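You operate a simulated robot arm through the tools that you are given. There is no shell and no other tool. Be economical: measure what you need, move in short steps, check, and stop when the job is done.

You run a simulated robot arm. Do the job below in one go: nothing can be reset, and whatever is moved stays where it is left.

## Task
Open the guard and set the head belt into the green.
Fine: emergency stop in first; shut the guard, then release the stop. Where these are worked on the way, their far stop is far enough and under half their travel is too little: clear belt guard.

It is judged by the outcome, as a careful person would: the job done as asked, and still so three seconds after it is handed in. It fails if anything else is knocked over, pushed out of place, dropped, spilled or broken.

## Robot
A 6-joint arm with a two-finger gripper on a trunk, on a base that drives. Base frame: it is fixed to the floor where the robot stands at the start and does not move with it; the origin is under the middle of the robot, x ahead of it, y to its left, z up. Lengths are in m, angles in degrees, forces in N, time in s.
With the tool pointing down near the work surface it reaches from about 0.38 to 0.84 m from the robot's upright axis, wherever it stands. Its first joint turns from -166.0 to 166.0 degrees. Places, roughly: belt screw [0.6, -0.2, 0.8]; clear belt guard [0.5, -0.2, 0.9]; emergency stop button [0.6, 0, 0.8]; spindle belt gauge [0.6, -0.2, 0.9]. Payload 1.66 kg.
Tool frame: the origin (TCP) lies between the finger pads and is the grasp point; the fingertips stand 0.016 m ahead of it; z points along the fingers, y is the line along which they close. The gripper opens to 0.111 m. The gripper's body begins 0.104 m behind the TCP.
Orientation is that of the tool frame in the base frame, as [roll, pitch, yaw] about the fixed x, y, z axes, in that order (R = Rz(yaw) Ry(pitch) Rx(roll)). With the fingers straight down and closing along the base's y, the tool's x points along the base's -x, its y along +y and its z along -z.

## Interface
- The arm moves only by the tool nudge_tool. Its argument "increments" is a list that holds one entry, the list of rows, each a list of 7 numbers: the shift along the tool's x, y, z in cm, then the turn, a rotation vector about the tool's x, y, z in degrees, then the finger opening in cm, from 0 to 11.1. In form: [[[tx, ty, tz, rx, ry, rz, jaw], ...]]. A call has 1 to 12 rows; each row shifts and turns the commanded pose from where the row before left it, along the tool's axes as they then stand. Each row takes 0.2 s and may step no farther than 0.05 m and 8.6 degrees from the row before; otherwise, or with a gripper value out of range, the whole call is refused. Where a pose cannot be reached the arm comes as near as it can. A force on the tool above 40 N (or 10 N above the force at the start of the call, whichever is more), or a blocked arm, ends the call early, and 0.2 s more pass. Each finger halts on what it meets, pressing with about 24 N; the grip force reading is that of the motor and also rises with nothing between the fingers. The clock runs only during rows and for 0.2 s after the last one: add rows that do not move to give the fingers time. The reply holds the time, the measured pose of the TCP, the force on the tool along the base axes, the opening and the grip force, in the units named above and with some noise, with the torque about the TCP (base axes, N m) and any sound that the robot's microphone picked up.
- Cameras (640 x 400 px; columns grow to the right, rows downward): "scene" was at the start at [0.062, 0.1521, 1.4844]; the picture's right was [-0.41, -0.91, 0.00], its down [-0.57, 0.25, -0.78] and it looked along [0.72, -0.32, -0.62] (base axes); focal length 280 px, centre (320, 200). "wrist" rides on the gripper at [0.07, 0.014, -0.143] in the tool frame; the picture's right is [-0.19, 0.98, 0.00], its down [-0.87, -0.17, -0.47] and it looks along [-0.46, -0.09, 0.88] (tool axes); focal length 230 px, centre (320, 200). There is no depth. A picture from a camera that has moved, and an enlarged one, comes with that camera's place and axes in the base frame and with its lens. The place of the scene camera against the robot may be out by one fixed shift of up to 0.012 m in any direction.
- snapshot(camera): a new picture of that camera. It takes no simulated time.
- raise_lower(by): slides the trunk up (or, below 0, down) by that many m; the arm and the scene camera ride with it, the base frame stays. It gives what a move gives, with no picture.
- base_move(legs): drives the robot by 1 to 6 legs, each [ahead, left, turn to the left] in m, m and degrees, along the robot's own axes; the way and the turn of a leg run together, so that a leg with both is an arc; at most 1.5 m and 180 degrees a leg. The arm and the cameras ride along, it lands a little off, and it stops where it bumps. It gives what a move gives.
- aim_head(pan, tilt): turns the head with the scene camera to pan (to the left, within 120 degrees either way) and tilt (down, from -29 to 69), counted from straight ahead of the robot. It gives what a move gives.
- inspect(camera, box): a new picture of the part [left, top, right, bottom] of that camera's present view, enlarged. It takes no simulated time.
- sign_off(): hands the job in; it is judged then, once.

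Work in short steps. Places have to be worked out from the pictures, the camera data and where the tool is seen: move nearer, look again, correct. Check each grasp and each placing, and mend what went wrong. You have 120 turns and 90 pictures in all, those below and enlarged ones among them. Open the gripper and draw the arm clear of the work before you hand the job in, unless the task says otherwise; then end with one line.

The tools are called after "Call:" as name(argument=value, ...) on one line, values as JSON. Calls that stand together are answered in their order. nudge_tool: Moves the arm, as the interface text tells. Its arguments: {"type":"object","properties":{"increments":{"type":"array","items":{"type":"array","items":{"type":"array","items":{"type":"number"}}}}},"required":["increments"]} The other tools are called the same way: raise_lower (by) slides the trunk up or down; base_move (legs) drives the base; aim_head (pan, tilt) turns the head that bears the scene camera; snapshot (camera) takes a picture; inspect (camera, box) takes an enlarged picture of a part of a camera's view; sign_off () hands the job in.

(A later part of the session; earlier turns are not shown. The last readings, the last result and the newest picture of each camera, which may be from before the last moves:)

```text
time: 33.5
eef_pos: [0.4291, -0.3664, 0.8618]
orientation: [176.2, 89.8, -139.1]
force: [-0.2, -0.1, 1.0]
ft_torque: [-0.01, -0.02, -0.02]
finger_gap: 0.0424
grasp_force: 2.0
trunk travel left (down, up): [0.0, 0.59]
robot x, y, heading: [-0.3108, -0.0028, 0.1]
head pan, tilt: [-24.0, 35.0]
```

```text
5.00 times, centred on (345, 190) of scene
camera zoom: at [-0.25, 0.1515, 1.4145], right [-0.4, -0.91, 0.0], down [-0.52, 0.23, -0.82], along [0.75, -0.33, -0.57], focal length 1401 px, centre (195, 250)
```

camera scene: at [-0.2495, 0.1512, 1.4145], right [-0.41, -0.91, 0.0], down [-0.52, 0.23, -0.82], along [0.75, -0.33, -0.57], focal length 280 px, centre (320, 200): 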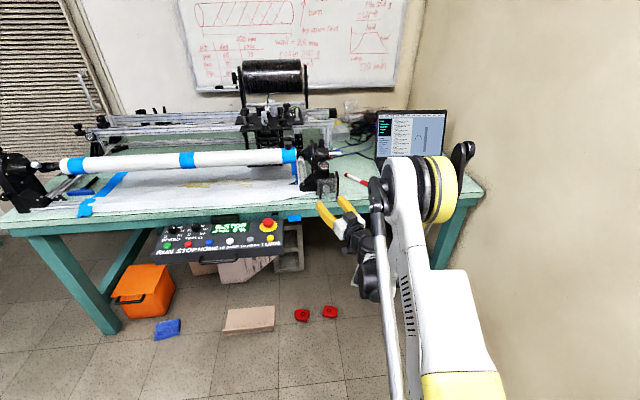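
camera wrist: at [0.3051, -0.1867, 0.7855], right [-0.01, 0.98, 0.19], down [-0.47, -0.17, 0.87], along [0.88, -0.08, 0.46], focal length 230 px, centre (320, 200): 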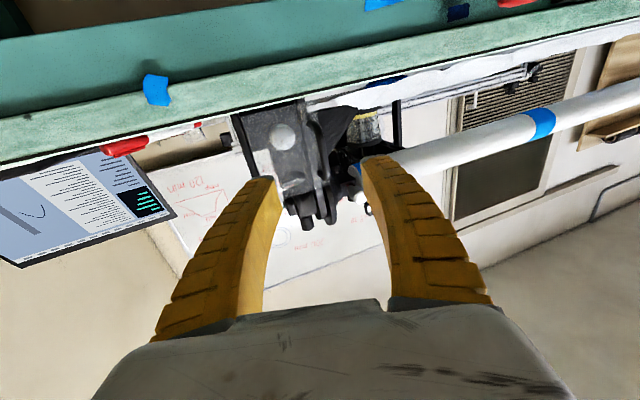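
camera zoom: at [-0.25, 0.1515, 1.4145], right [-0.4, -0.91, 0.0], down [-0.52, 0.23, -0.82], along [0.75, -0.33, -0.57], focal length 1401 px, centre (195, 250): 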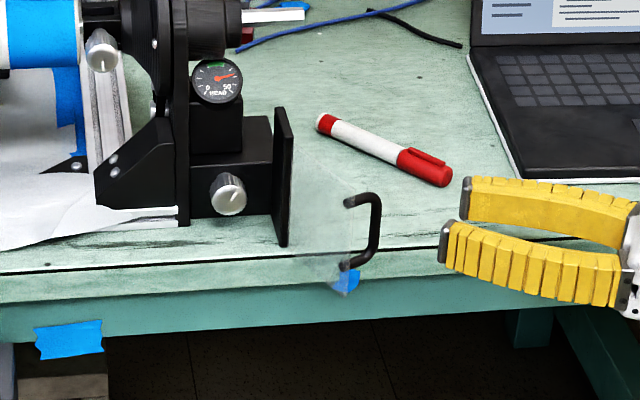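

Guard stays open. I zoom to measure the open plate and the knob for clearance.

Call:
inspect(camera="scene", box=[340, 172, 384, 212])

Call:
snapshot(camera="wrist")

Call:
inspect(camera="scene", box=[338, 158, 362, 174])

```text
10.00 times, centred on (362, 192) of scene
camera zoom: at [-0.25, 0.1515, 1.4145], right [-0.4, -0.91, 0.0], down [-0.52, 0.23, -0.82], along [0.75, -0.33, -0.57], focal length 2803 px, centre (-100, 280)
```

zoom: 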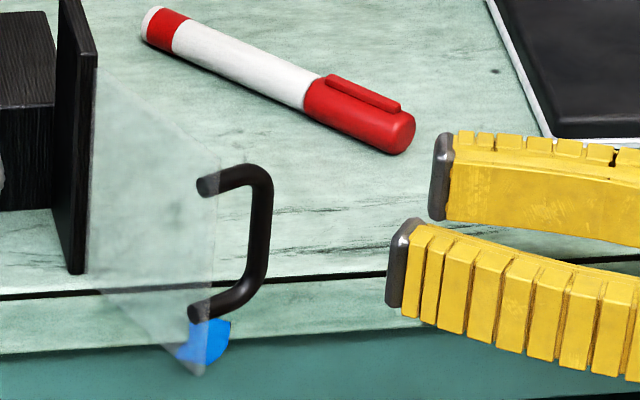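

```text
49 pictures are left
camera wrist: at [0.3172, -0.458, 0.7915], right [-0.69, 0.7, 0.19], down [-0.22, -0.45, 0.87], along [0.69, 0.56, 0.46], focal length 230 px, centre (320, 200)
```

wrist: 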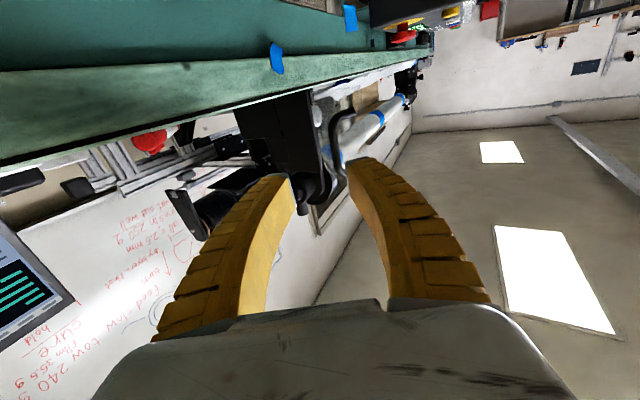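

```text
16.00 times, centred on (350, 166) of scene
camera zoom: at [-0.25, 0.1515, 1.4145], right [-0.4, -0.91, 0.0], down [-0.52, 0.23, -0.82], along [0.75, -0.33, -0.57], focal length 4485 px, centre (-160, 744)
```

zoom: 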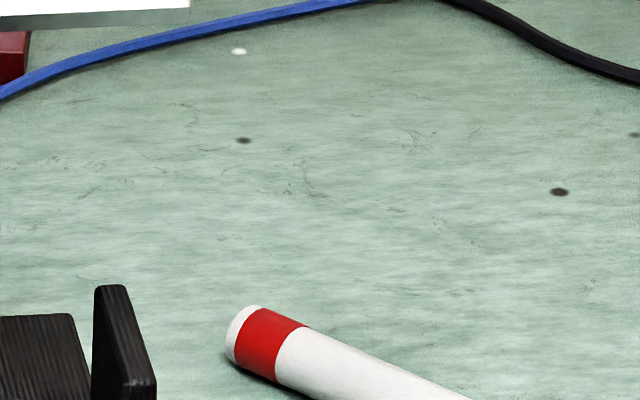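

Plate lies open at y≈-0.27 (free edge x≈0.447), close to the knob at about (0.568, -0.237, 0.837). I'll approach the knob with the hand yawed -15° so its body clears the plate; first stepping back and around the handle.

Call:
nudge_tool(increments=[[[0, 2.39, -2.42, 8.5, 0, 0, 4.8], [0, 3.23, 2.36, 8.5, 0, 0, 4.8], [0, 3.54, 1.86, 8.5, 0, 0, 4.8], [0, 3.78, 1.32, 8.5, 0, 0, 4.8], [0, 4.13, 0.78, 8.5, 0, 0, 4.8], [0, 0, 0, 8.5, 0, 0, 4.8], [0, 0, 0, 8.5, 0, 0, 4.8], [0, 0, 0, 0, 0, 0, 4.8]]])

Call:
inspect(camera="scene", box=[305, 150, 385, 230])

Call:
inspect(camera="wrist", box=[180, 80, 380, 240])

```text
time: 35.3
eef_pos: [0.4225, -0.2141, 0.878]
orientation: [-136.3, 89.6, -151.3]
force: [-1.1, -0.6, -0.7]
ft_torque: [-0.03, 0.01, -0.05]
finger_gap: 0.0502
grasp_force: 1.7
out of reach, approached as far as the arm can: row 5, 6, 7
trunk travel left (down, up): [0.0, 0.59]
robot x, y, heading: [-0.3125, 0.0026, 0.2]
head pan, tilt: [-24.0, 35.0]
```

```text
5.00 times, centred on (345, 190) of scene
camera zoom: at [-0.2497, 0.152, 1.4144], right [-0.4, -0.91, 0.0], down [-0.52, 0.23, -0.82], along [0.75, -0.33, -0.57], focal length 1401 px, centre (195, 250)
```

zoom: 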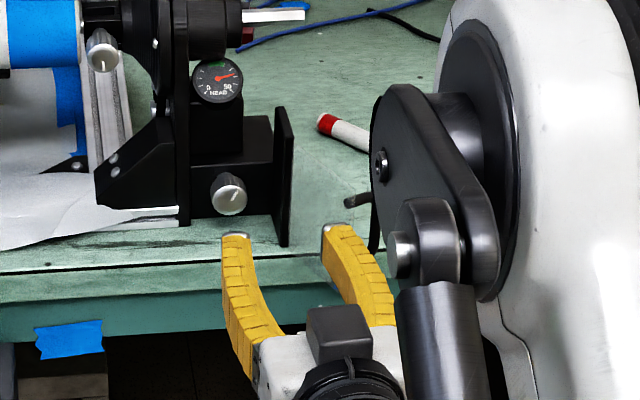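

```text
2.50 times, centred on (280, 160) of wrist
camera zoom: at [0.2867, -0.1641, 0.8093], right [0.25, 0.95, 0.19], down [-0.5, -0.04, 0.87], along [0.83, -0.31, 0.46], focal length 575 px, centre (420, 300)
```

zoom: 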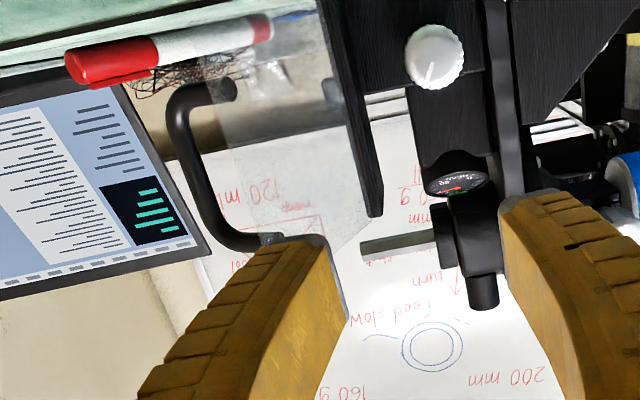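

Knob ray confirms (0.568, -0.237, 0.835). Advancing to 8 cm short of it on the yawed line and lowering.

Call:
nudge_tool(increments=[[[0, 0.8, 2.8, 0, 0, 0, 4.8], [1, 0.76, 2.74, 0, 0, 0, 4.8], [1.5, 0, 0, 0, 0, 0, 4.8], [1.6, 0, 0, 0, 0, 0, 4.8], [0, 0, 0, 0, 0, 0, 4.8]]])

Call:
inspect(camera="scene", box=[315, 160, 375, 220])

Call:
inspect(camera="wrist", box=[200, 60, 400, 220])

```text
time: 36.5
eef_pos: [0.4796, -0.2128, 0.8374]
orientation: [-127.9, 89.7, -143.0]
force: [0.5, 0.1, 0.1]
ft_torque: [-0.01, 0.02, 0.04]
finger_gap: 0.0501
grasp_force: 1.1
trunk travel left (down, up): [0.0, 0.59]
robot x, y, heading: [-0.3119, 0.0005, 0.5]
head pan, tilt: [-24.0, 35.0]
```

```text
6.67 times, centred on (345, 190) of scene
camera zoom: at [-0.2496, 0.1517, 1.4145], right [-0.4, -0.91, 0.0], down [-0.52, 0.23, -0.82], along [0.75, -0.33, -0.57], focal length 1869 px, centre (153, 267)
```

zoom: 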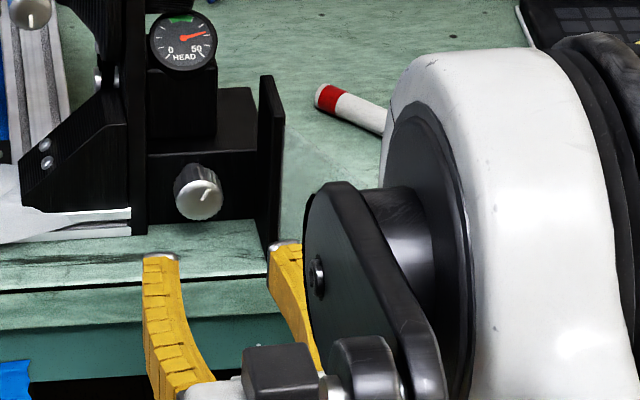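

```text
2.50 times, centred on (300, 140) of wrist
camera zoom: at [0.3439, -0.164, 0.7675], right [0.25, 0.95, 0.19], down [-0.5, -0.04, 0.87], along [0.83, -0.31, 0.46], focal length 575 px, centre (370, 350)
```

zoom: 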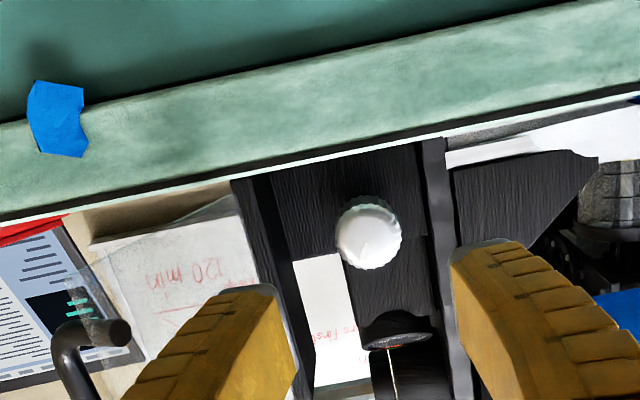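

Hinge plate is only ~1.4 cm right of the knob, so closing sideways won't fit; above and below there is ~2 cm. I'll square the hand up, centre on the knob axis and roll it ~105° so the fingers close vertically.

Call:
nudge_tool(increments=[[[0, -1.16, 0.3, -7.5, 0, 0, 4.3], [0, -1.2, 0.1, -7.5, 0, 0, 4.3], [0, 0, 0, 0, 0, 8.5, 4.3], [0, 0, 0, 0, 0, 8.5, 4.3], [0, 0, 0, 0, 0, 8.5, 4.3], [0, 0, 0, 0, 0, 8.5, 4.3], [0, 0, 0, 0, 0, 8.5, 4.3], [0, 0, 0, 0, 0, 8.5, 4.3], [0, 0, 0, 0, 0, 8.5, 4.3], [0, 0, 0, 0, 0, 8.5, 4.3], [0, 0, 0, 0, 0, 8.5, 4.3], [0, 0, 0, 0, 0, 0, 4.3]]])

Call:
snapshot(camera="wrist")

```text
time: 39.1
eef_pos: [0.4764, -0.2351, 0.839]
orientation: [90.1, 13.6, 90.1]
force: [0.1, -0.2, -0.1]
ft_torque: [0.0, 0.0, -0.01]
finger_gap: 0.0455
grasp_force: 1.9
trunk travel left (down, up): [0.0, 0.59]
robot x, y, heading: [-0.3137, 0.0007, 0.1]
head pan, tilt: [-24.0, 35.0]
```

```text
43 pictures are left
camera wrist: at [0.3338, -0.1661, 0.8348], right [0.0, 0.05, 1.0], down [-0.47, -0.88, 0.04], along [0.88, -0.47, 0.02], focal length 230 px, centre (320, 200)
```

wrist: 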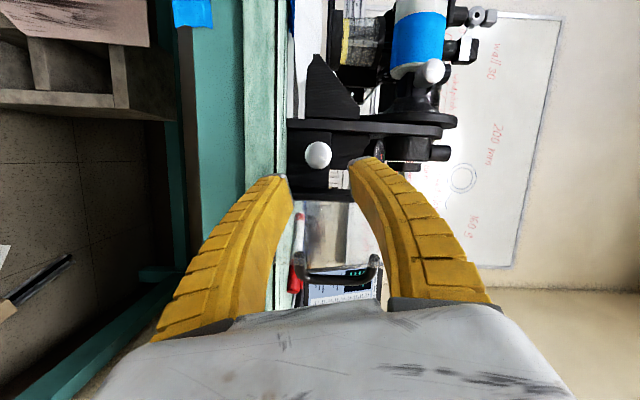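

Excellent view: knob centred at (0.568, -0.236, 0.8355) between the jaws. I roll 32° more and advance to just short of it.

Call:
nudge_tool(increments=[[[0, 0, 0, 0, 0, 8, 4.3], [0, 0, 0, 0, 0, 8, 4.3], [0, 0, 0, 0, 0, 8, 4.3], [0, 0, 0, 0, 0, 8, 4.3], [-0.1, -0.3, 3.5, 0, 0, 0, 4.3], [0, 0, 3, 0, 0, 0, 4.3], [0, 0, 0, 0, 0, 0, 4.3]]])

Call:
inspect(camera="wrist", box=[220, 80, 420, 230])

Call:
inspect(camera="scene", box=[320, 160, 370, 210])

```text
time: 40.5
eef_pos: [0.5265, -0.2353, 0.8332]
orientation: [90.2, -18.3, 90.0]
force: [-25.8, 5.5, -3.5]
ft_torque: [-0.11, 1.0, 0.15]
finger_gap: 0.0499
grasp_force: 3.9
trunk travel left (down, up): [0.0, 0.59]
robot x, y, heading: [-0.3115, -0.0009, 0.1]
head pan, tilt: [-24.0, 35.0]
stopped in row 6: the force on the tool passed its limit at 41 N (the readings are from after the stop); the commanded pose is now the measured one
```

```text
2.67 times, centred on (320, 155) of wrist
camera zoom: at [0.3838, -0.1761, 0.8678], right [0.0, -0.49, 0.87], down [-0.47, -0.77, -0.43], along [0.88, -0.41, -0.23], focal length 614 px, centre (320, 320)
```

zoom: 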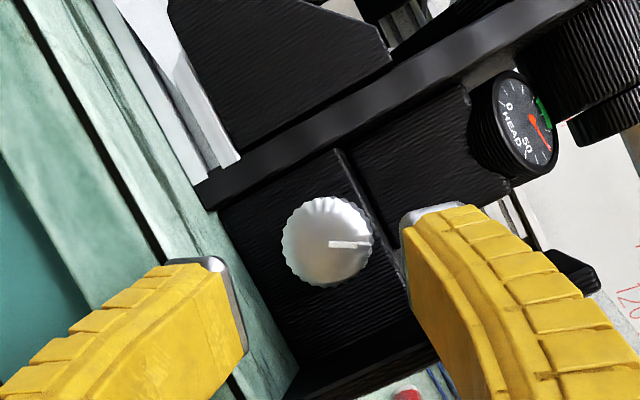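

```text
8.00 times, centred on (345, 185) of scene
camera zoom: at [-0.2521, 0.1524, 1.4144], right [-0.41, -0.91, 0.0], down [-0.52, 0.23, -0.82], along [0.75, -0.33, -0.57], focal length 2242 px, centre (120, 320)
```

zoom: 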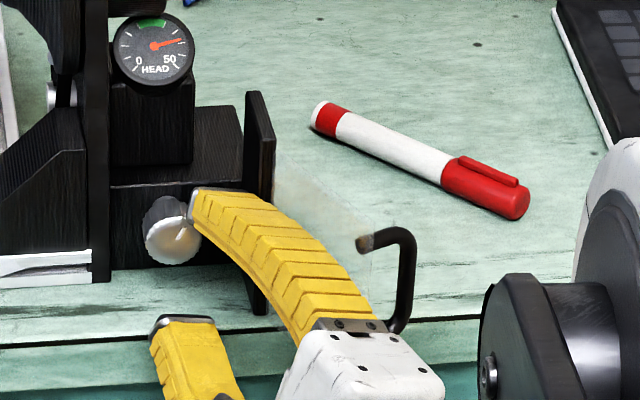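

The lower finger met the table's front edge (z≈0.80) because the jaws were too wide. I back off, raise slightly, and narrow the opening to ~3.4 cm.

Call:
nudge_tool(increments=[[[0, 0, -2, 0, 0, 0, 3.3], [0.1, 0.35, 0, 0, 0, 0, 3.2], [0, 0, 0, 0, 0, 0, 3.2], [0, 0, 0, 0, 0, 0, 3.2]]])

Call:
inspect(camera="wrist", box=[220, 80, 420, 230])

```text
time: 41.5
eef_pos: [0.5083, -0.2374, 0.8364]
orientation: [90.1, -18.3, 89.9]
force: [0.1, 1.1, -0.1]
ft_torque: [-0.02, 0.02, 0.01]
finger_gap: 0.0349
grasp_force: 2.3
trunk travel left (down, up): [0.0, 0.59]
robot x, y, heading: [-0.3111, 0.001, 0.0]
head pan, tilt: [-24.0, 35.0]
```

```text
2.67 times, centred on (320, 155) of wrist
camera zoom: at [0.365, -0.1764, 0.8712], right [0.0, -0.49, 0.87], down [-0.47, -0.77, -0.43], along [0.88, -0.41, -0.23], focal length 614 px, centre (320, 320)
```

zoom: 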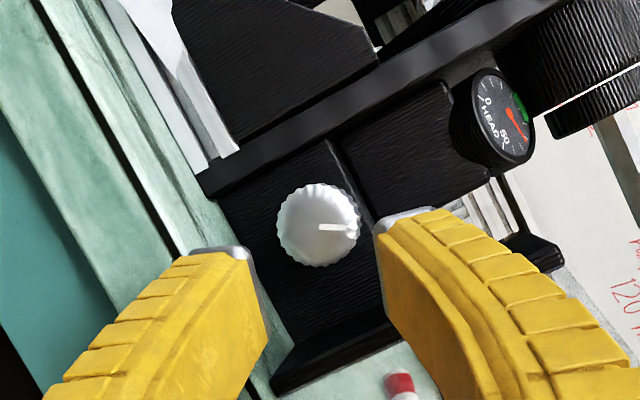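

Now aligned: knob ray gives (-0.238, 0.8365) versus TCP (-0.2374, 0.8364). Advancing gently onto the knob.

Call:
nudge_tool(increments=[[[0, 0, 1.5, 0, 0, 0, 3.2], [0, 0, 1.5, 0, 0, 0, 3.2], [0, 0, 1, 0, 0, 0, 3.2], [0, 0, 1, 0, 0, 0, 3.2], [0, 0, 0.5, 0, 0, 0, 3.2]]])

Call:
inspect(camera="wrist", box=[220, 80, 420, 230])

```text
time: 42.4
eef_pos: [0.5476, -0.2377, 0.8366]
orientation: [90.0, -18.3, 90.0]
force: [-28.7, 6.0, 7.4]
ft_torque: [0.25, 1.01, -0.15]
finger_gap: 0.0303
grasp_force: 0.2
trunk travel left (down, up): [0.0, 0.59]
robot x, y, heading: [-0.3113, -0.0024, 0.1]
head pan, tilt: [-24.0, 35.0]
stopped in row 4: the force on the tool passed its limit at 48 N (the readings are from after the stop); the commanded pose is now the measured one
```

```text
2.67 times, centred on (320, 155) of wrist
camera zoom: at [0.4033, -0.1766, 0.8715], right [0.0, -0.49, 0.87], down [-0.47, -0.77, -0.43], along [0.88, -0.41, -0.23], focal length 614 px, centre (320, 320)
```

zoom: 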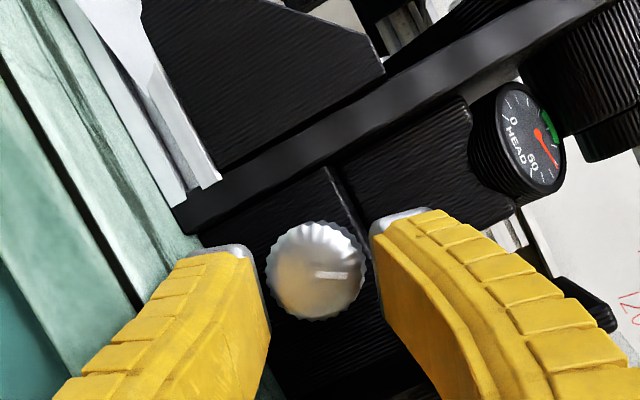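

The lowest finger corner still grazed the table edge at this roll. I back off, roll to exactly vertical closing, narrow to ~3.2 cm and retry 1 mm higher.

Call:
nudge_tool(increments=[[[0, 0, -2, 0, 0, 0, 3], [0, 0, 0, 0, 0, -6, 2.9], [0, 0, 0, 0, 0, -6, 2.9], [0, 0, 0, 0, 0, -6.3, 2.9], [0, 0.1, 0, 0, 0, 0, 2.9], [0, 0, 1.5, 0, 0, 0, 2.9], [0, 0, 1, 0, 0, 0, 2.9], [0, 0, 0.5, 0, 0, 0, 2.9], [0, 0, 0.4, 0, 0, 0, 2.9]]])

Call:
inspect(camera="wrist", box=[220, 80, 420, 230])

```text
time: 43.9
eef_pos: [0.5429, -0.2371, 0.8367]
orientation: [90.1, -0.1, 90.0]
force: [-30.9, 6.5, -2.2]
ft_torque: [0.39, 1.13, -0.44]
finger_gap: 0.0337
grasp_force: 3.5
trunk travel left (down, up): [0.0, 0.59]
robot x, y, heading: [-0.3158, 0.0018, -0.1]
head pan, tilt: [-24.0, 35.0]
stopped in row 7: the force on the tool passed its limit at 47 N (the readings are from after the stop); the commanded pose is now the measured one
```

```text
2.67 times, centred on (320, 155) of wrist
camera zoom: at [0.3993, -0.1691, 0.85], right [0.0, -0.19, 0.98], down [-0.47, -0.87, -0.17], along [0.88, -0.46, -0.09], focal length 614 px, centre (320, 320)
```

zoom: 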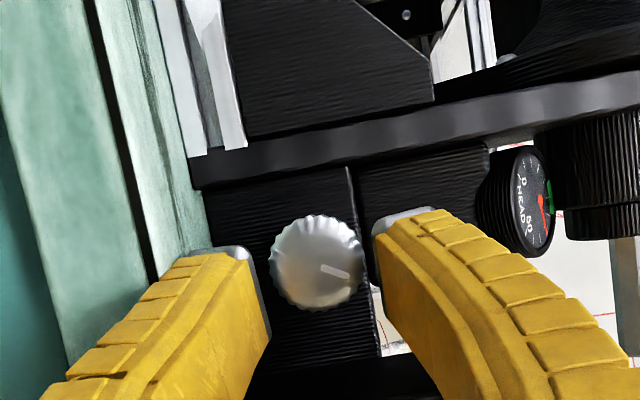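

The contact point (z≈0.80, just behind the tip) shows the outward-bowed lower finger wedging on the table edge. I'll pitch the hand 20° downward so the lower finger clears, working from 4.5 cm back.

Call:
nudge_tool(increments=[[[0, 0, -4.5, 0, 0, 0, 3.3], [0, 0, 0, 7, 0, 0, 3.3], [0, 0, 0, 7, 0, 0, 3.3], [0, 0, 0, 6, 0, 0, 3.3], [0, 0.5, -0.17, 0, 0, 0, 3.3], [0, 0, 0, 0, 0, 0, 3.3]]])

Call:
inspect(camera="wrist", box=[220, 80, 420, 230])

```text
time: 45.3
eef_pos: [0.5005, -0.2388, 0.8403]
orientation: [110.2, 0.0, 90.0]
force: [0.2, 0.7, -0.1]
ft_torque: [0.02, 0.0, -0.03]
finger_gap: 0.0358
grasp_force: 1.4
trunk travel left (down, up): [0.0, 0.59]
robot x, y, heading: [-0.314, -0.002, -0.1]
head pan, tilt: [-24.0, 35.0]
```

```text
2.67 times, centred on (320, 155) of wrist
camera zoom: at [0.3711, -0.1692, 0.9023], right [0.34, -0.19, 0.92], down [-0.5, -0.87, 0.01], along [0.8, -0.46, -0.39], focal length 614 px, centre (320, 320)
```

zoom: 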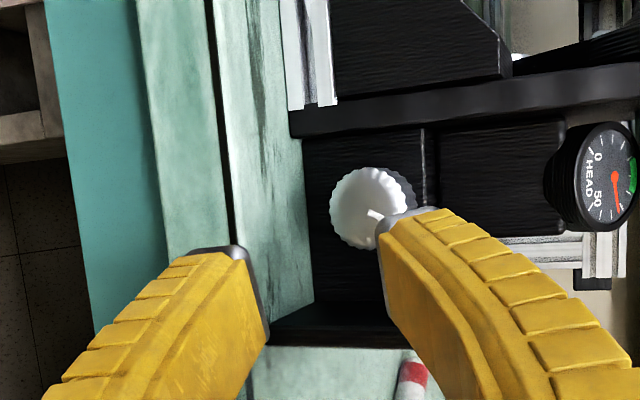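

Clear view; knob face at (0.568, -0.237, 0.834). Advancing horizontally along base x in small steps.

Call:
nudge_tool(increments=[[[0.15, 0.7, 1.34, 0, 0, 0, 3.3], [0, 0.51, 1.41, 0, 0, 0, 3.3], [0, 0.51, 1.41, 0, 0, 0, 3.3], [0, 0.34, 0.94, 0, 0, 0, 3.3], [0, 0.24, 0.66, 0, 0, 0, 3.3]]])

Call:
inspect(camera="wrist", box=[220, 80, 420, 230])

```text
time: 46.4
eef_pos: [0.5565, -0.2373, 0.8445]
orientation: [110.1, -0.2, 89.9]
force: [-18.5, 5.7, 1.7]
ft_torque: [-0.36, -0.83, -1.32]
finger_gap: 0.0357
grasp_force: 1.5
trunk travel left (down, up): [0.0, 0.59]
robot x, y, heading: [-0.3167, -0.0026, -0.1]
head pan, tilt: [-24.0, 35.0]
stopped in row 5: the force on the tool passed its limit at 54 N (the readings are from after the stop); the commanded pose is now the measured one
```

```text
2.67 times, centred on (320, 155) of wrist
camera zoom: at [0.4255, -0.1672, 0.905], right [0.34, -0.19, 0.92], down [-0.5, -0.86, 0.0], along [0.8, -0.46, -0.39], focal length 614 px, centre (320, 320)
```

zoom: 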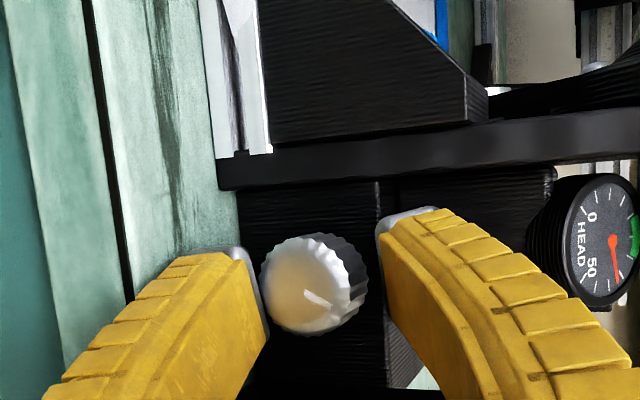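

The hand's side box met the open guard, so gripping the knob isn't practical here. Simpler: press closed fingertips on the knob's free top and drag left (loosening direction), like a rack. First back away along −x and roll the hand upright.

Call:
nudge_tool(increments=[[[0, -1.03, -2.82, 0, 0, 0, 3.3], [0, -1.03, -2.82, 0, 0, 0, 1], [0, 2.8, -1.03, 0, 0, -8, 0], [0, 0, -1, 0, 0, -8.4, 0], [0, 0, 0, 0, 0, -8.4, 0], [0, 0, 0, 0, 0, -8.4, 0], [0, 0, 0, 0, 0, -8.4, 0], [0, 0, 0, 0, 0, -8.4, 0], [0, 0, 0, 0, 0, -8.4, 0], [0, 0, 0, 0, 0, -8.4, 0], [0, 0, 0, 0, 0, -8.4, 0], [0, 0, 0, 0, 0, -8.4, 0]]])

Call:
inspect(camera="scene", box=[315, 150, 385, 220])

```text
time: 49.0
eef_pos: [0.4877, -0.237, 0.8751]
orientation: [163.2, 68.6, 161.9]
force: [-0.2, -0.4, -0.8]
ft_torque: [-0.01, -0.04, -0.02]
finger_gap: 0.0002
grasp_force: 23.9
trunk travel left (down, up): [0.0, 0.59]
robot x, y, heading: [-0.3135, 0.0013, -0.1]
head pan, tilt: [-24.0, 35.0]
```

```text
5.71 times, centred on (350, 185) of scene
camera zoom: at [-0.2509, 0.1518, 1.4145], right [-0.41, -0.91, 0.0], down [-0.52, 0.23, -0.82], along [0.75, -0.33, -0.57], focal length 1602 px, centre (149, 286)
```

zoom: 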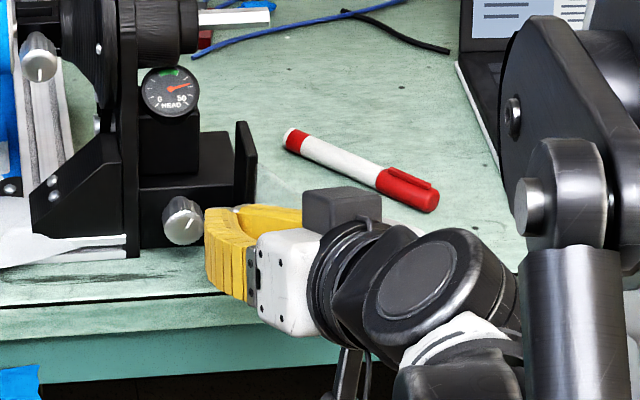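

Now raise above the guard top and pitch the hand to 45° with fingers closed.

Call:
nudge_tool(increments=[[[-3.76, 0, -1.37, 0, 0, 0, 0], [-3.3, 0, -1.2, 0, 0, 0, 0], [0, 0, 0, 0, 8.3, -2.1, 0], [0, 0, 0, 0, 8.3, -2.1, 0], [0, 0, 0, 0, 8, -2.1, 0], [0, 0, 0, 0, 0, 0, 0]]])

Call:
inspect(camera="scene", box=[315, 150, 385, 220])

```text
time: 50.4
eef_pos: [0.4889, -0.245, 0.9502]
orientation: [178.7, 45.2, -179.8]
force: [-0.7, 0.7, -1.1]
ft_torque: [-0.01, -0.05, -0.01]
finger_gap: 0.0
grasp_force: 24.0
trunk travel left (down, up): [0.0, 0.59]
robot x, y, heading: [-0.3155, -0.0001, -0.3]
head pan, tilt: [-24.0, 35.0]
```

```text
5.71 times, centred on (350, 185) of scene
camera zoom: at [-0.2508, 0.1519, 1.4144], right [-0.41, -0.91, 0.0], down [-0.52, 0.23, -0.82], along [0.75, -0.33, -0.57], focal length 1602 px, centre (149, 286)
```

zoom: 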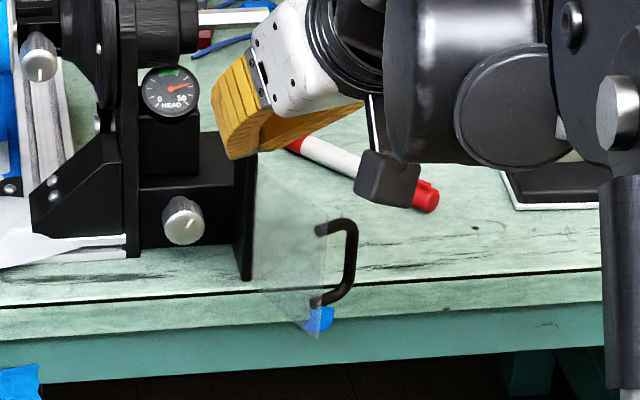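

Clear. Moving the tip to ~1 cm above the knob's top.

Call:
nudge_tool(increments=[[[-0.28, 0, 2.6, 0, 0, 0, 0], [-0.28, 0, 2.6, 0, 0, 0, 0], [-0.28, 0, 2.6, 0, 0, 0, 0], [-0.28, 0, 2.5, 0, 0, 0, 0], [0, 0, 0, 0, 0, 0, 0]]])

Call:
inspect(camera="scene", box=[320, 150, 370, 200])

Call:
inspect(camera="wrist", box=[240, 80, 400, 220])

```text
time: 51.6
eef_pos: [0.5677, -0.2409, 0.8883]
orientation: [178.9, 45.4, -179.8]
force: [-10.5, 3.9, 22.3]
ft_torque: [-0.72, 0.53, -0.4]
finger_gap: 0.0
grasp_force: 24.4
trunk travel left (down, up): [0.0, 0.59]
robot x, y, heading: [-0.3174, 0.0033, 0.0]
head pan, tilt: [-24.0, 35.0]
```

```text
8.00 times, centred on (345, 175) of scene
camera zoom: at [-0.2544, 0.1529, 1.4147], right [-0.41, -0.91, 0.0], down [-0.52, 0.23, -0.82], along [0.75, -0.33, -0.57], focal length 2242 px, centre (120, 400)
```

zoom: 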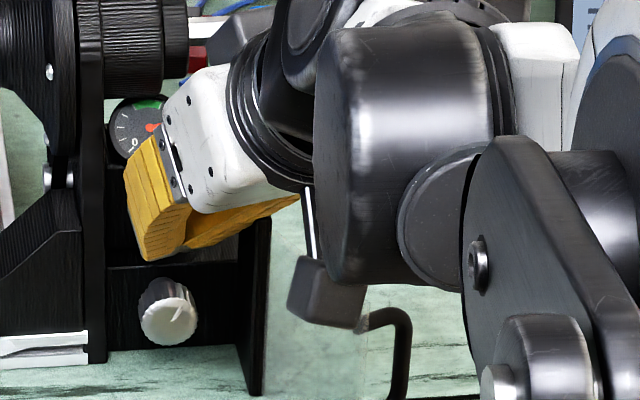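

```text
2.86 times, centred on (320, 150) of wrist
camera zoom: at [0.4164, -0.2319, 0.9398], right [0.12, 0.98, 0.15], down [0.28, -0.18, 0.94], along [0.95, -0.07, -0.29], focal length 657 px, centre (320, 343)
```

zoom: 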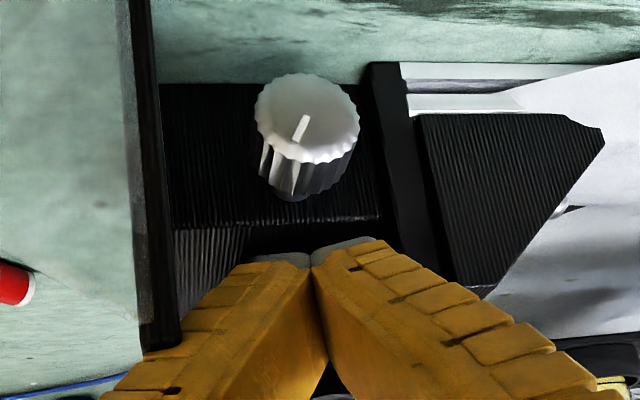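

The right finger's bow is resting on the hinge plate. I retreat and roll 90° so the finger bow lies in the vertical plane, leaving only the 3 cm finger width sideways.

Call:
nudge_tool(increments=[[[0, 0, -3, 0, 0, 0, 0], [0, 0, -4, 0, 0, 0, 0], [0, 0, -1, 0, 0, 8.3, 0], [0, 0, 0, 0, 0, 8.3, 0], [0, 0, 0, 0, 0, 8.3, 0], [0, 0, 0, 0, 0, 8.3, 0], [0, 0, 0, 0, 0, 8.3, 0], [0, 0, 0, 0, 0, 8.3, 0], [0, 0, 0, 0, 0, 8.3, 0], [0, 0, 0, 0, 0, 8.3, 0], [0, 0, 0, 0, 0, 8.3, 0], [0, 0, 0, 0, 0, 8.3, 0]]])

Call:
nudge_tool(increments=[[[0, 0, 0, 0, 0, 8, 0], [0, 0, 0, 0, 0, 0, 0]]])

Call:
inspect(camera="wrist", box=[200, 60, 440, 220])

```text
time: 54.2
eef_pos: [0.5113, -0.2438, 0.9431]
orientation: [135.0, 3.9, 95.9]
force: [0.7, 0.0, 1.0]
ft_torque: [0.02, -0.02, -0.03]
finger_gap: 0.0
grasp_force: 24.2
trunk travel left (down, up): [0.0, 0.59]
robot x, y, heading: [-0.3133, -0.0027, -0.2]
head pan, tilt: [-24.0, 35.0]
```

```text
time: 54.8
eef_pos: [0.5111, -0.2437, 0.942]
orientation: [134.8, -1.7, 90.4]
force: [0.6, -0.7, -1.1]
ft_torque: [0.05, 0.05, 0.02]
finger_gap: 0.0002
grasp_force: 23.8
trunk travel left (down, up): [0.0, 0.59]
robot x, y, heading: [-0.3114, 0.0028, 0.2]
head pan, tilt: [-24.0, 35.0]
```

```text
2.50 times, centred on (320, 140) of wrist
camera zoom: at [0.4188, -0.179, 1.0536], right [0.69, -0.21, 0.69], down [-0.45, -0.87, 0.19], along [0.56, -0.44, -0.7], focal length 575 px, centre (320, 350)
```

zoom: 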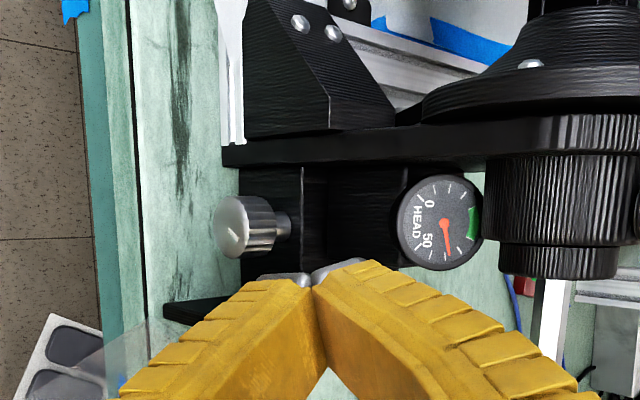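

This view shows knob (x 0.560–0.582) and gauge together. I move the tip to ~1 cm above the knob top, slightly right of centre.

Call:
nudge_tool(increments=[[[-0.2, -0.14, 2.8, 0, 0, 0, 0], [-0.2, -0.14, 2.8, 0, 0, 0, 0], [0, -0.14, 2.7, 0, 0, 0, 0], [0, 0, 0, 0, 0, 0, 0]]])

Call:
inspect(camera="wrist", box=[200, 60, 440, 220])

```text
time: 55.8
eef_pos: [0.5671, -0.2438, 0.878]
orientation: [134.9, -1.5, 90.3]
force: [0.0, -0.2, -0.3]
ft_torque: [0.01, -0.01, 0.01]
finger_gap: 0.0
grasp_force: 24.1
trunk travel left (down, up): [0.0, 0.59]
robot x, y, heading: [-0.3162, 0.0006, -0.0]
head pan, tilt: [-24.0, 35.0]
```

```text
2.50 times, centred on (320, 140) of wrist
camera zoom: at [0.4746, -0.1791, 0.9898], right [0.69, -0.21, 0.69], down [-0.45, -0.87, 0.19], along [0.56, -0.44, -0.7], focal length 575 px, centre (320, 350)
```

zoom: 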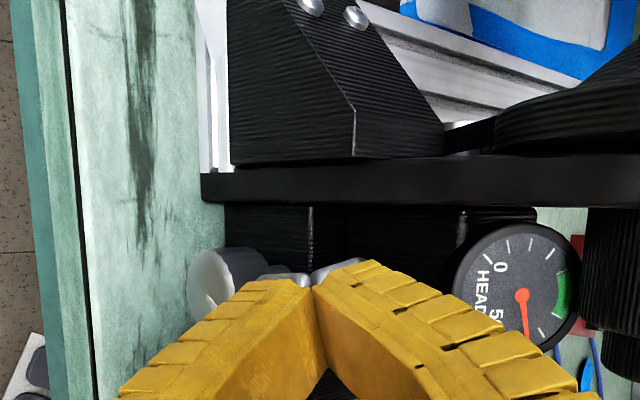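

No contact yet. Pressing down in 2–3 mm steps to feel the knob.

Call:
nudge_tool(increments=[[[0, -0.21, 0.21, 0, 0, 0, 0], [0, -0.21, 0.21, 0, 0, 0, 0], [0, -0.14, 0.14, 0, 0, 0, 0], [0, 0, 0, 0, 0, 0, 0]]])

```text
time: 56.8
eef_pos: [0.5663, -0.2457, 0.8718]
orientation: [134.9, -1.6, 90.4]
force: [0.1, 0.5, -0.2]
ft_torque: [0.02, -0.03, -0.01]
finger_gap: 0.0
grasp_force: 24.0
trunk travel left (down, up): [0.0, 0.59]
robot x, y, heading: [-0.3168, 0.0008, -0.0]
head pan, tilt: [-24.0, 35.0]
```

Call:
nudge_tool(increments=[[[0, -0.14, 0.14, 0, 0, 0, 0], [0, -0.14, 0.14, 0, 0, 0, 0], [0, 0, 0, 0, 0, 0, 0]]])

```text
time: 57.6
eef_pos: [0.567, -0.2451, 0.868]
orientation: [134.8, -1.6, 90.3]
force: [0.6, -1.3, 2.8]
ft_torque: [0.01, -0.02, -0.01]
finger_gap: 0.0
grasp_force: 23.8
trunk travel left (down, up): [0.0, 0.59]
robot x, y, heading: [-0.3137, -0.004, -0.1]
head pan, tilt: [-24.0, 35.0]
```

Light contact (2.8 N). I press 3 mm more and drag left 1.5 cm.

Call:
nudge_tool(increments=[[[0, -0.2, 0.2, 0, 0, 0, 0], [0.4, 0, 0, 0, 0, 0, 0], [0.4, 0, 0, 0, 0, 0, 0], [0.4, 0, 0, 0, 0, 0, 0], [0.4, 0, 0, 0, 0, 0, 0]]])

Call:
inspect(camera="wrist", box=[200, 60, 440, 220])

```text
time: 58.8
eef_pos: [0.5669, -0.2291, 0.867]
orientation: [134.8, -1.6, 90.3]
force: [14.5, -6.1, 19.4]
ft_torque: [-0.24, -0.22, 0.13]
finger_gap: 0.0027
grasp_force: 23.9
trunk travel left (down, up): [0.0, 0.59]
robot x, y, heading: [-0.3109, 0.0009, 0.1]
head pan, tilt: [-24.0, 35.0]
```

```text
2.50 times, centred on (320, 140) of wrist
camera zoom: at [0.4749, -0.1647, 0.9783], right [0.69, -0.2, 0.69], down [-0.45, -0.87, 0.19], along [0.57, -0.44, -0.7], focal length 575 px, centre (320, 350)
```

zoom: 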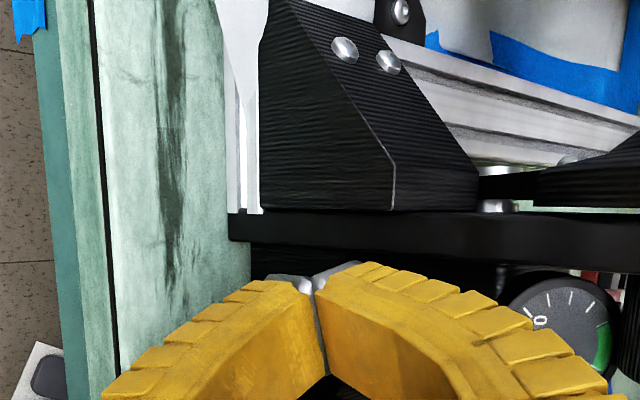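

Drag done with 19 N down and 6 N lateral resistance. Lift, return right, and look at the mark and gauge.

Call:
nudge_tool(increments=[[[0, 0.8, -0.8, 0, 0, 0, 0], [-1, 0, 0, 0, 0, 0, 0], [-1, 0, 0, 0, 0, 0, 0], [0, 0, 0, 0, 0, 0, 0]]])

Call:
inspect(camera="wrist", box=[240, 100, 440, 220])

Call:
inspect(camera="scene", box=[320, 150, 370, 200])

```text
time: 59.8
eef_pos: [0.566, -0.2506, 0.8758]
orientation: [134.8, -1.6, 90.4]
force: [-0.9, 0.0, 0.8]
ft_torque: [0.03, -0.01, -0.01]
finger_gap: 0.0
grasp_force: 23.6
trunk travel left (down, up): [0.0, 0.59]
robot x, y, heading: [-0.3131, 0.0017, -0.0]
head pan, tilt: [-24.0, 35.0]
```

```text
3.20 times, centred on (340, 160) of wrist
camera zoom: at [0.4744, -0.185, 0.988], right [0.69, -0.21, 0.69], down [-0.45, -0.87, 0.19], along [0.56, -0.44, -0.7], focal length 736 px, centre (256, 328)
```

zoom: 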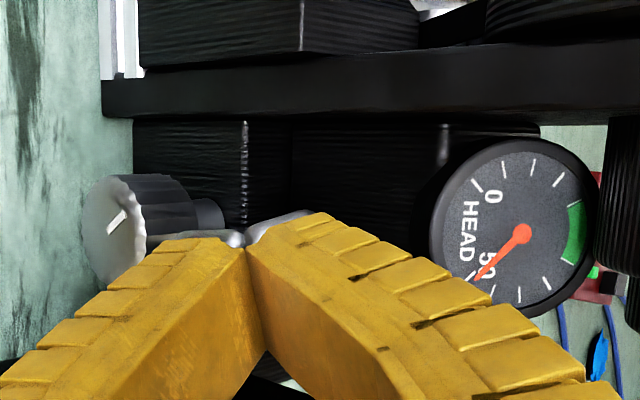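

```text
8.00 times, centred on (345, 175) of scene
camera zoom: at [-0.2509, 0.1518, 1.4145], right [-0.41, -0.91, 0.0], down [-0.52, 0.23, -0.82], along [0.75, -0.33, -0.57], focal length 2242 px, centre (120, 400)
```

zoom: 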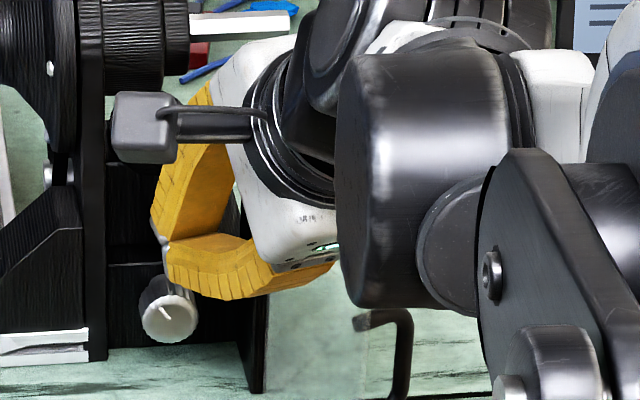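

It works, but loosening is the other way: the needle rose to ~50. I return left and drag to the right with the same pressure.

Call:
nudge_tool(increments=[[[1.3, 0, 0, 0, 0, 0, 0], [1.3, 0, 0, 0, 0, 0, 0], [0, -0.55, 0.55, 0, 0, 0, 0], [0, -0.2, 0.2, 0, 0, 0, 0], [-0.4, 0, 0, 0, 0, 0, 0], [-0.4, 0, 0, 0, 0, 0, 0], [-0.4, 0, 0, 0, 0, 0, 0], [-0.4, 0, 0, 0, 0, 0, 0], [-0.3, 0, 0, 0, 0, 0, 0]]])

Call:
inspect(camera="wrist", box=[240, 100, 440, 220])

```text
time: 61.8
eef_pos: [0.5674, -0.2413, 0.867]
orientation: [134.8, -1.6, 90.4]
force: [-7.9, 5.3, 10.4]
ft_torque: [0.17, 0.19, 0.02]
finger_gap: 0.0001
grasp_force: 24.1
trunk travel left (down, up): [0.0, 0.59]
robot x, y, heading: [-0.3163, 0.0025, 0.1]
head pan, tilt: [-24.0, 35.0]
```

```text
3.20 times, centred on (340, 160) of wrist
camera zoom: at [0.4743, -0.1762, 0.979], right [0.69, -0.2, 0.69], down [-0.45, -0.87, 0.19], along [0.57, -0.44, -0.7], focal length 736 px, centre (256, 328)
```

zoom: 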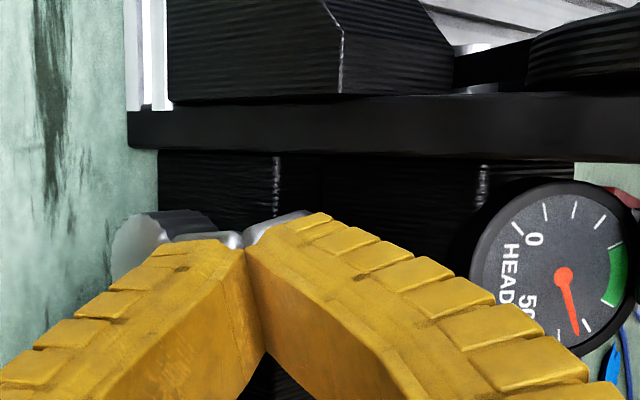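

Needle back to ~38. One more identical right drag should land near the green.

Call:
nudge_tool(increments=[[[0, 0.75, -0.75, 0, 0, 0, 0], [0.9, 0, 0, 0, 0, 0, 0], [1.0, 0, 0, 0, 0, 0, 0], [0, -0.55, 0.55, 0, 0, 0, 0], [0, -0.2, 0.2, 0, 0, 0, 0], [-0.4, 0, 0, 0, 0, 0, 0], [-0.4, 0, 0, 0, 0, 0, 0], [-0.4, 0, 0, 0, 0, 0, 0], [-0.4, 0, 0, 0, 0, 0, 0], [-0.3, 0, 0, 0, 0, 0, 0]]])

Call:
inspect(camera="wrist", box=[240, 100, 440, 220])

```text
time: 64.0
eef_pos: [0.5675, -0.2432, 0.8681]
orientation: [134.8, -1.7, 90.3]
force: [-4.3, 3.8, 8.1]
ft_torque: [0.15, 0.1, -0.01]
finger_gap: 0.0001
grasp_force: 24.2
trunk travel left (down, up): [0.0, 0.59]
robot x, y, heading: [-0.3132, -0.0039, 0.1]
head pan, tilt: [-24.0, 35.0]
```

```text
3.20 times, centred on (340, 160) of wrist
camera zoom: at [0.475, -0.1778, 0.9794], right [0.69, -0.2, 0.69], down [-0.45, -0.87, 0.19], along [0.57, -0.44, -0.7], focal length 736 px, centre (256, 328)
```

zoom: 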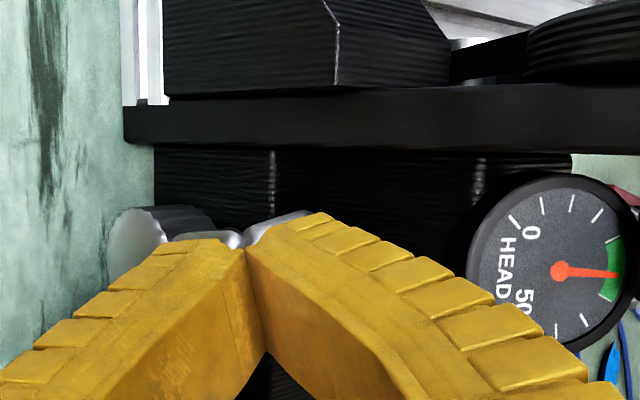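

The needle sits centrally in the green. Lift straight off and retreat, then verify.

Call:
nudge_tool(increments=[[[0, 0.75, -0.75, 0, 0, 0, 0], [0, 0.5, -1.5, 0, 0, 0, 0], [0, 0, -4, 0, 0, 0, 0], [0, 0, -4, 0, 0, 0, 0], [0, 0, 0, 0, 0, 0, 0]]])

Call:
inspect(camera="wrist", box=[220, 60, 440, 220])

```text
time: 65.2
eef_pos: [0.5023, -0.2466, 0.9484]
orientation: [134.8, -1.6, 90.4]
force: [-0.8, -0.6, -0.2]
ft_torque: [-0.01, 0.0, -0.02]
finger_gap: 0.0001
grasp_force: 24.3
trunk travel left (down, up): [0.0, 0.59]
robot x, y, heading: [-0.3162, 0.0013, 0.0]
head pan, tilt: [-24.0, 35.0]
```

```text
2.50 times, centred on (330, 140) of wrist
camera zoom: at [0.41, -0.1813, 1.0605], right [0.69, -0.21, 0.69], down [-0.45, -0.87, 0.19], along [0.56, -0.44, -0.7], focal length 575 px, centre (295, 350)
```

zoom: 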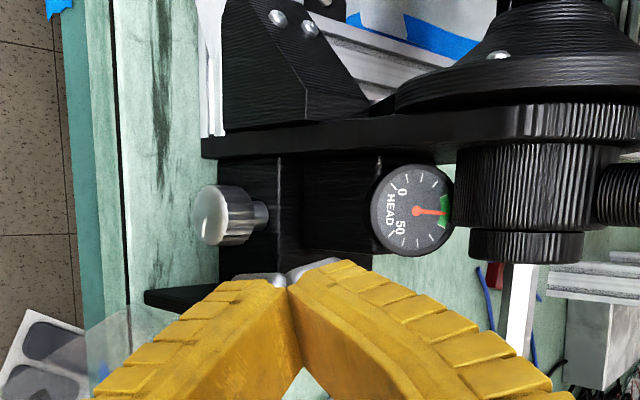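

Gauge confirmed in green. To shut the guard I move over it to its right side and lower the closed fingertips beside the handle bar.

Call:
nudge_tool(increments=[[[-3.35, -0.97, -0.97, 0, 0, 0, 0], [-3.35, -0.97, -0.97, 0, 0, 0, 0], [-3.35, -0.97, -0.97, 0, 0, 0, 0], [0, -1.89, 1.89, 0, 0, 0, 0], [0, -1.89, 1.89, 0, 0, 0, 0], [0, -1.89, 1.89, 0, 0, 0, 0], [0, 0, 0, 0, 0, 0, 0]]])

Call:
inspect(camera="scene", box=[310, 150, 390, 220])

Call:
inspect(camera="wrist", box=[220, 60, 420, 220])

```text
time: 66.8
eef_pos: [0.4648, -0.3454, 0.8617]
orientation: [134.9, -1.6, 90.3]
force: [0.9, -0.6, -1.2]
ft_torque: [0.03, 0.02, 0.0]
finger_gap: 0.0
grasp_force: 24.2
trunk travel left (down, up): [0.0, 0.59]
robot x, y, heading: [-0.3128, -0.0018, -0.3]
head pan, tilt: [-24.0, 35.0]
```

```text
5.71 times, centred on (350, 185) of scene
camera zoom: at [-0.2507, 0.1517, 1.4145], right [-0.41, -0.91, 0.0], down [-0.52, 0.23, -0.82], along [0.75, -0.33, -0.57], focal length 1602 px, centre (149, 286)
```

zoom: 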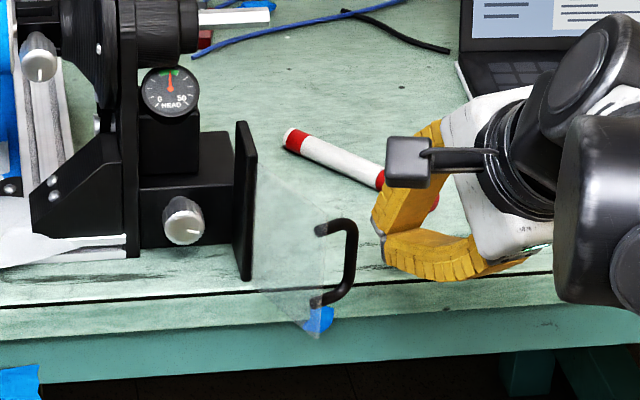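

```text
2.50 times, centred on (320, 140) of wrist
camera zoom: at [0.3725, -0.2805, 0.9741], right [0.69, -0.21, 0.69], down [-0.45, -0.87, 0.19], along [0.56, -0.44, -0.7], focal length 575 px, centre (320, 350)
```

zoom: 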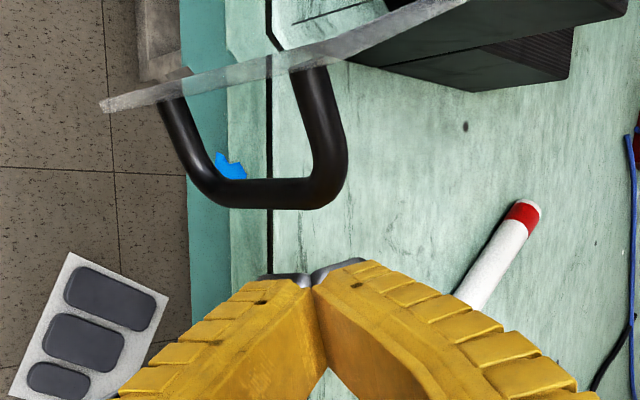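

The bar is at (0.461, -0.307), just left of the tip; the gauge is in the green. I push it leftward along the closing arc.

Call:
nudge_tool(increments=[[[1.1, -0.14, -0.14, 0, 0, 0, 0], [1.1, -0.14, -0.14, 0, 0, 0, 0], [1.4, -0.32, -0.32, 0, 0, 0, 0], [1.4, -0.32, -0.32, 0, 0, 0, 0], [1.5, -0.07, -0.07, 0, 0, 0, 0], [1.5, -0.07, -0.07, 0, 0, 0, 0]]])

Call:
inspect(camera="scene", box=[310, 150, 390, 220])

```text
time: 68.2
eef_pos: [0.4477, -0.2654, 0.8661]
orientation: [134.9, -1.7, 90.4]
force: [-0.5, 0.1, 0.5]
ft_torque: [-0.01, -0.03, -0.02]
finger_gap: 0.0
grasp_force: 24.4
trunk travel left (down, up): [0.0, 0.59]
robot x, y, heading: [-0.3158, 0.0009, -0.1]
head pan, tilt: [-24.0, 35.0]
```

```text
5.71 times, centred on (350, 185) of scene
camera zoom: at [-0.2509, 0.1518, 1.4145], right [-0.41, -0.91, 0.0], down [-0.52, 0.23, -0.82], along [0.75, -0.33, -0.57], focal length 1602 px, centre (149, 286)
```

zoom: 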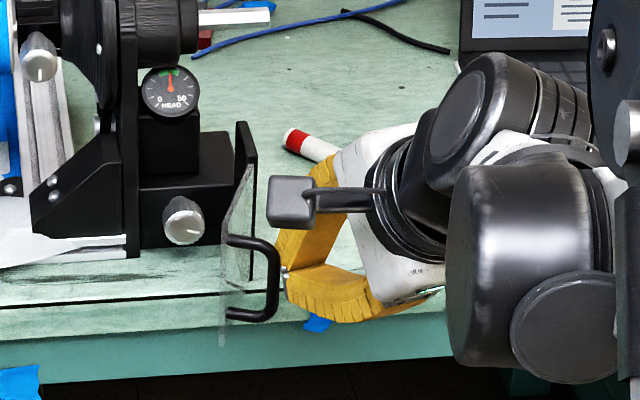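

Closing well. Continuing left and then forward along the arc.

Call:
nudge_tool(increments=[[[1.4, 0.35, 0.35, 0, 0, 0, 0], [1.4, 0.35, 0.35, 0, 0, 0, 0], [1.2, 0.6, 0.6, 0, 0, 0, 0], [1.2, 0.6, 0.6, 0, 0, 0, 0], [0.7, 0.7, 0.7, 0, 0, 0, 0], [0.5, 0.7, 0.7, 0, 0, 0, 0]]])

Call:
inspect(camera="scene", box=[310, 150, 390, 220])

Call:
inspect(camera="wrist", box=[220, 60, 420, 220])

```text
time: 69.6
eef_pos: [0.4941, -0.2001, 0.8694]
orientation: [134.8, -1.5, 90.3]
force: [0.1, 0.7, 1.2]
ft_torque: [0.0, -0.01, 0.01]
finger_gap: 0.0
grasp_force: 24.5
trunk travel left (down, up): [0.0, 0.59]
robot x, y, heading: [-0.3175, -0.0027, -0.0]
head pan, tilt: [-24.0, 35.0]
```

```text
5.71 times, centred on (350, 185) of scene
camera zoom: at [-0.2509, 0.1518, 1.4145], right [-0.41, -0.91, 0.0], down [-0.52, 0.23, -0.82], along [0.75, -0.33, -0.57], focal length 1602 px, centre (149, 286)
```

zoom: 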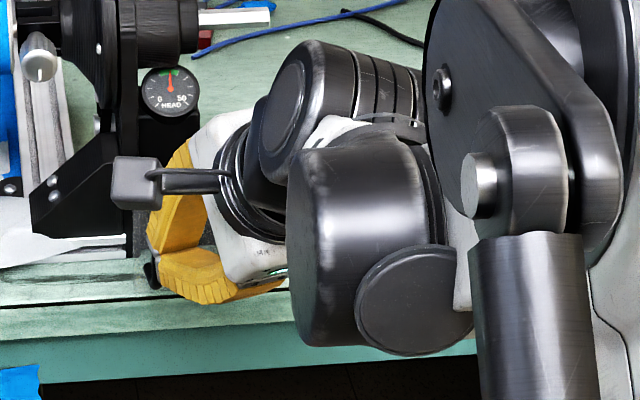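

```text
2.50 times, centred on (320, 140) of wrist
camera zoom: at [0.4015, -0.1351, 0.9806], right [0.69, -0.2, 0.69], down [-0.45, -0.87, 0.19], along [0.56, -0.44, -0.7], focal length 575 px, centre (320, 350)
```

zoom: 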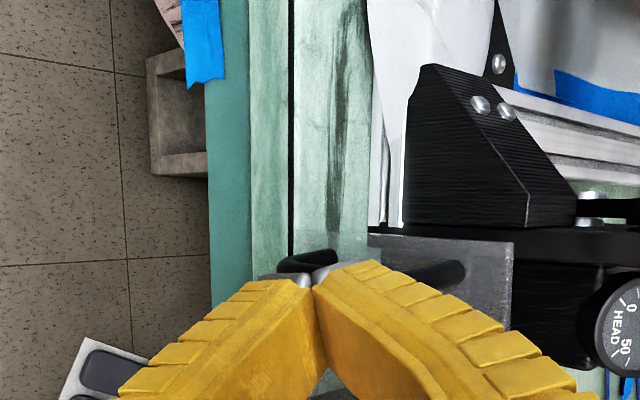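

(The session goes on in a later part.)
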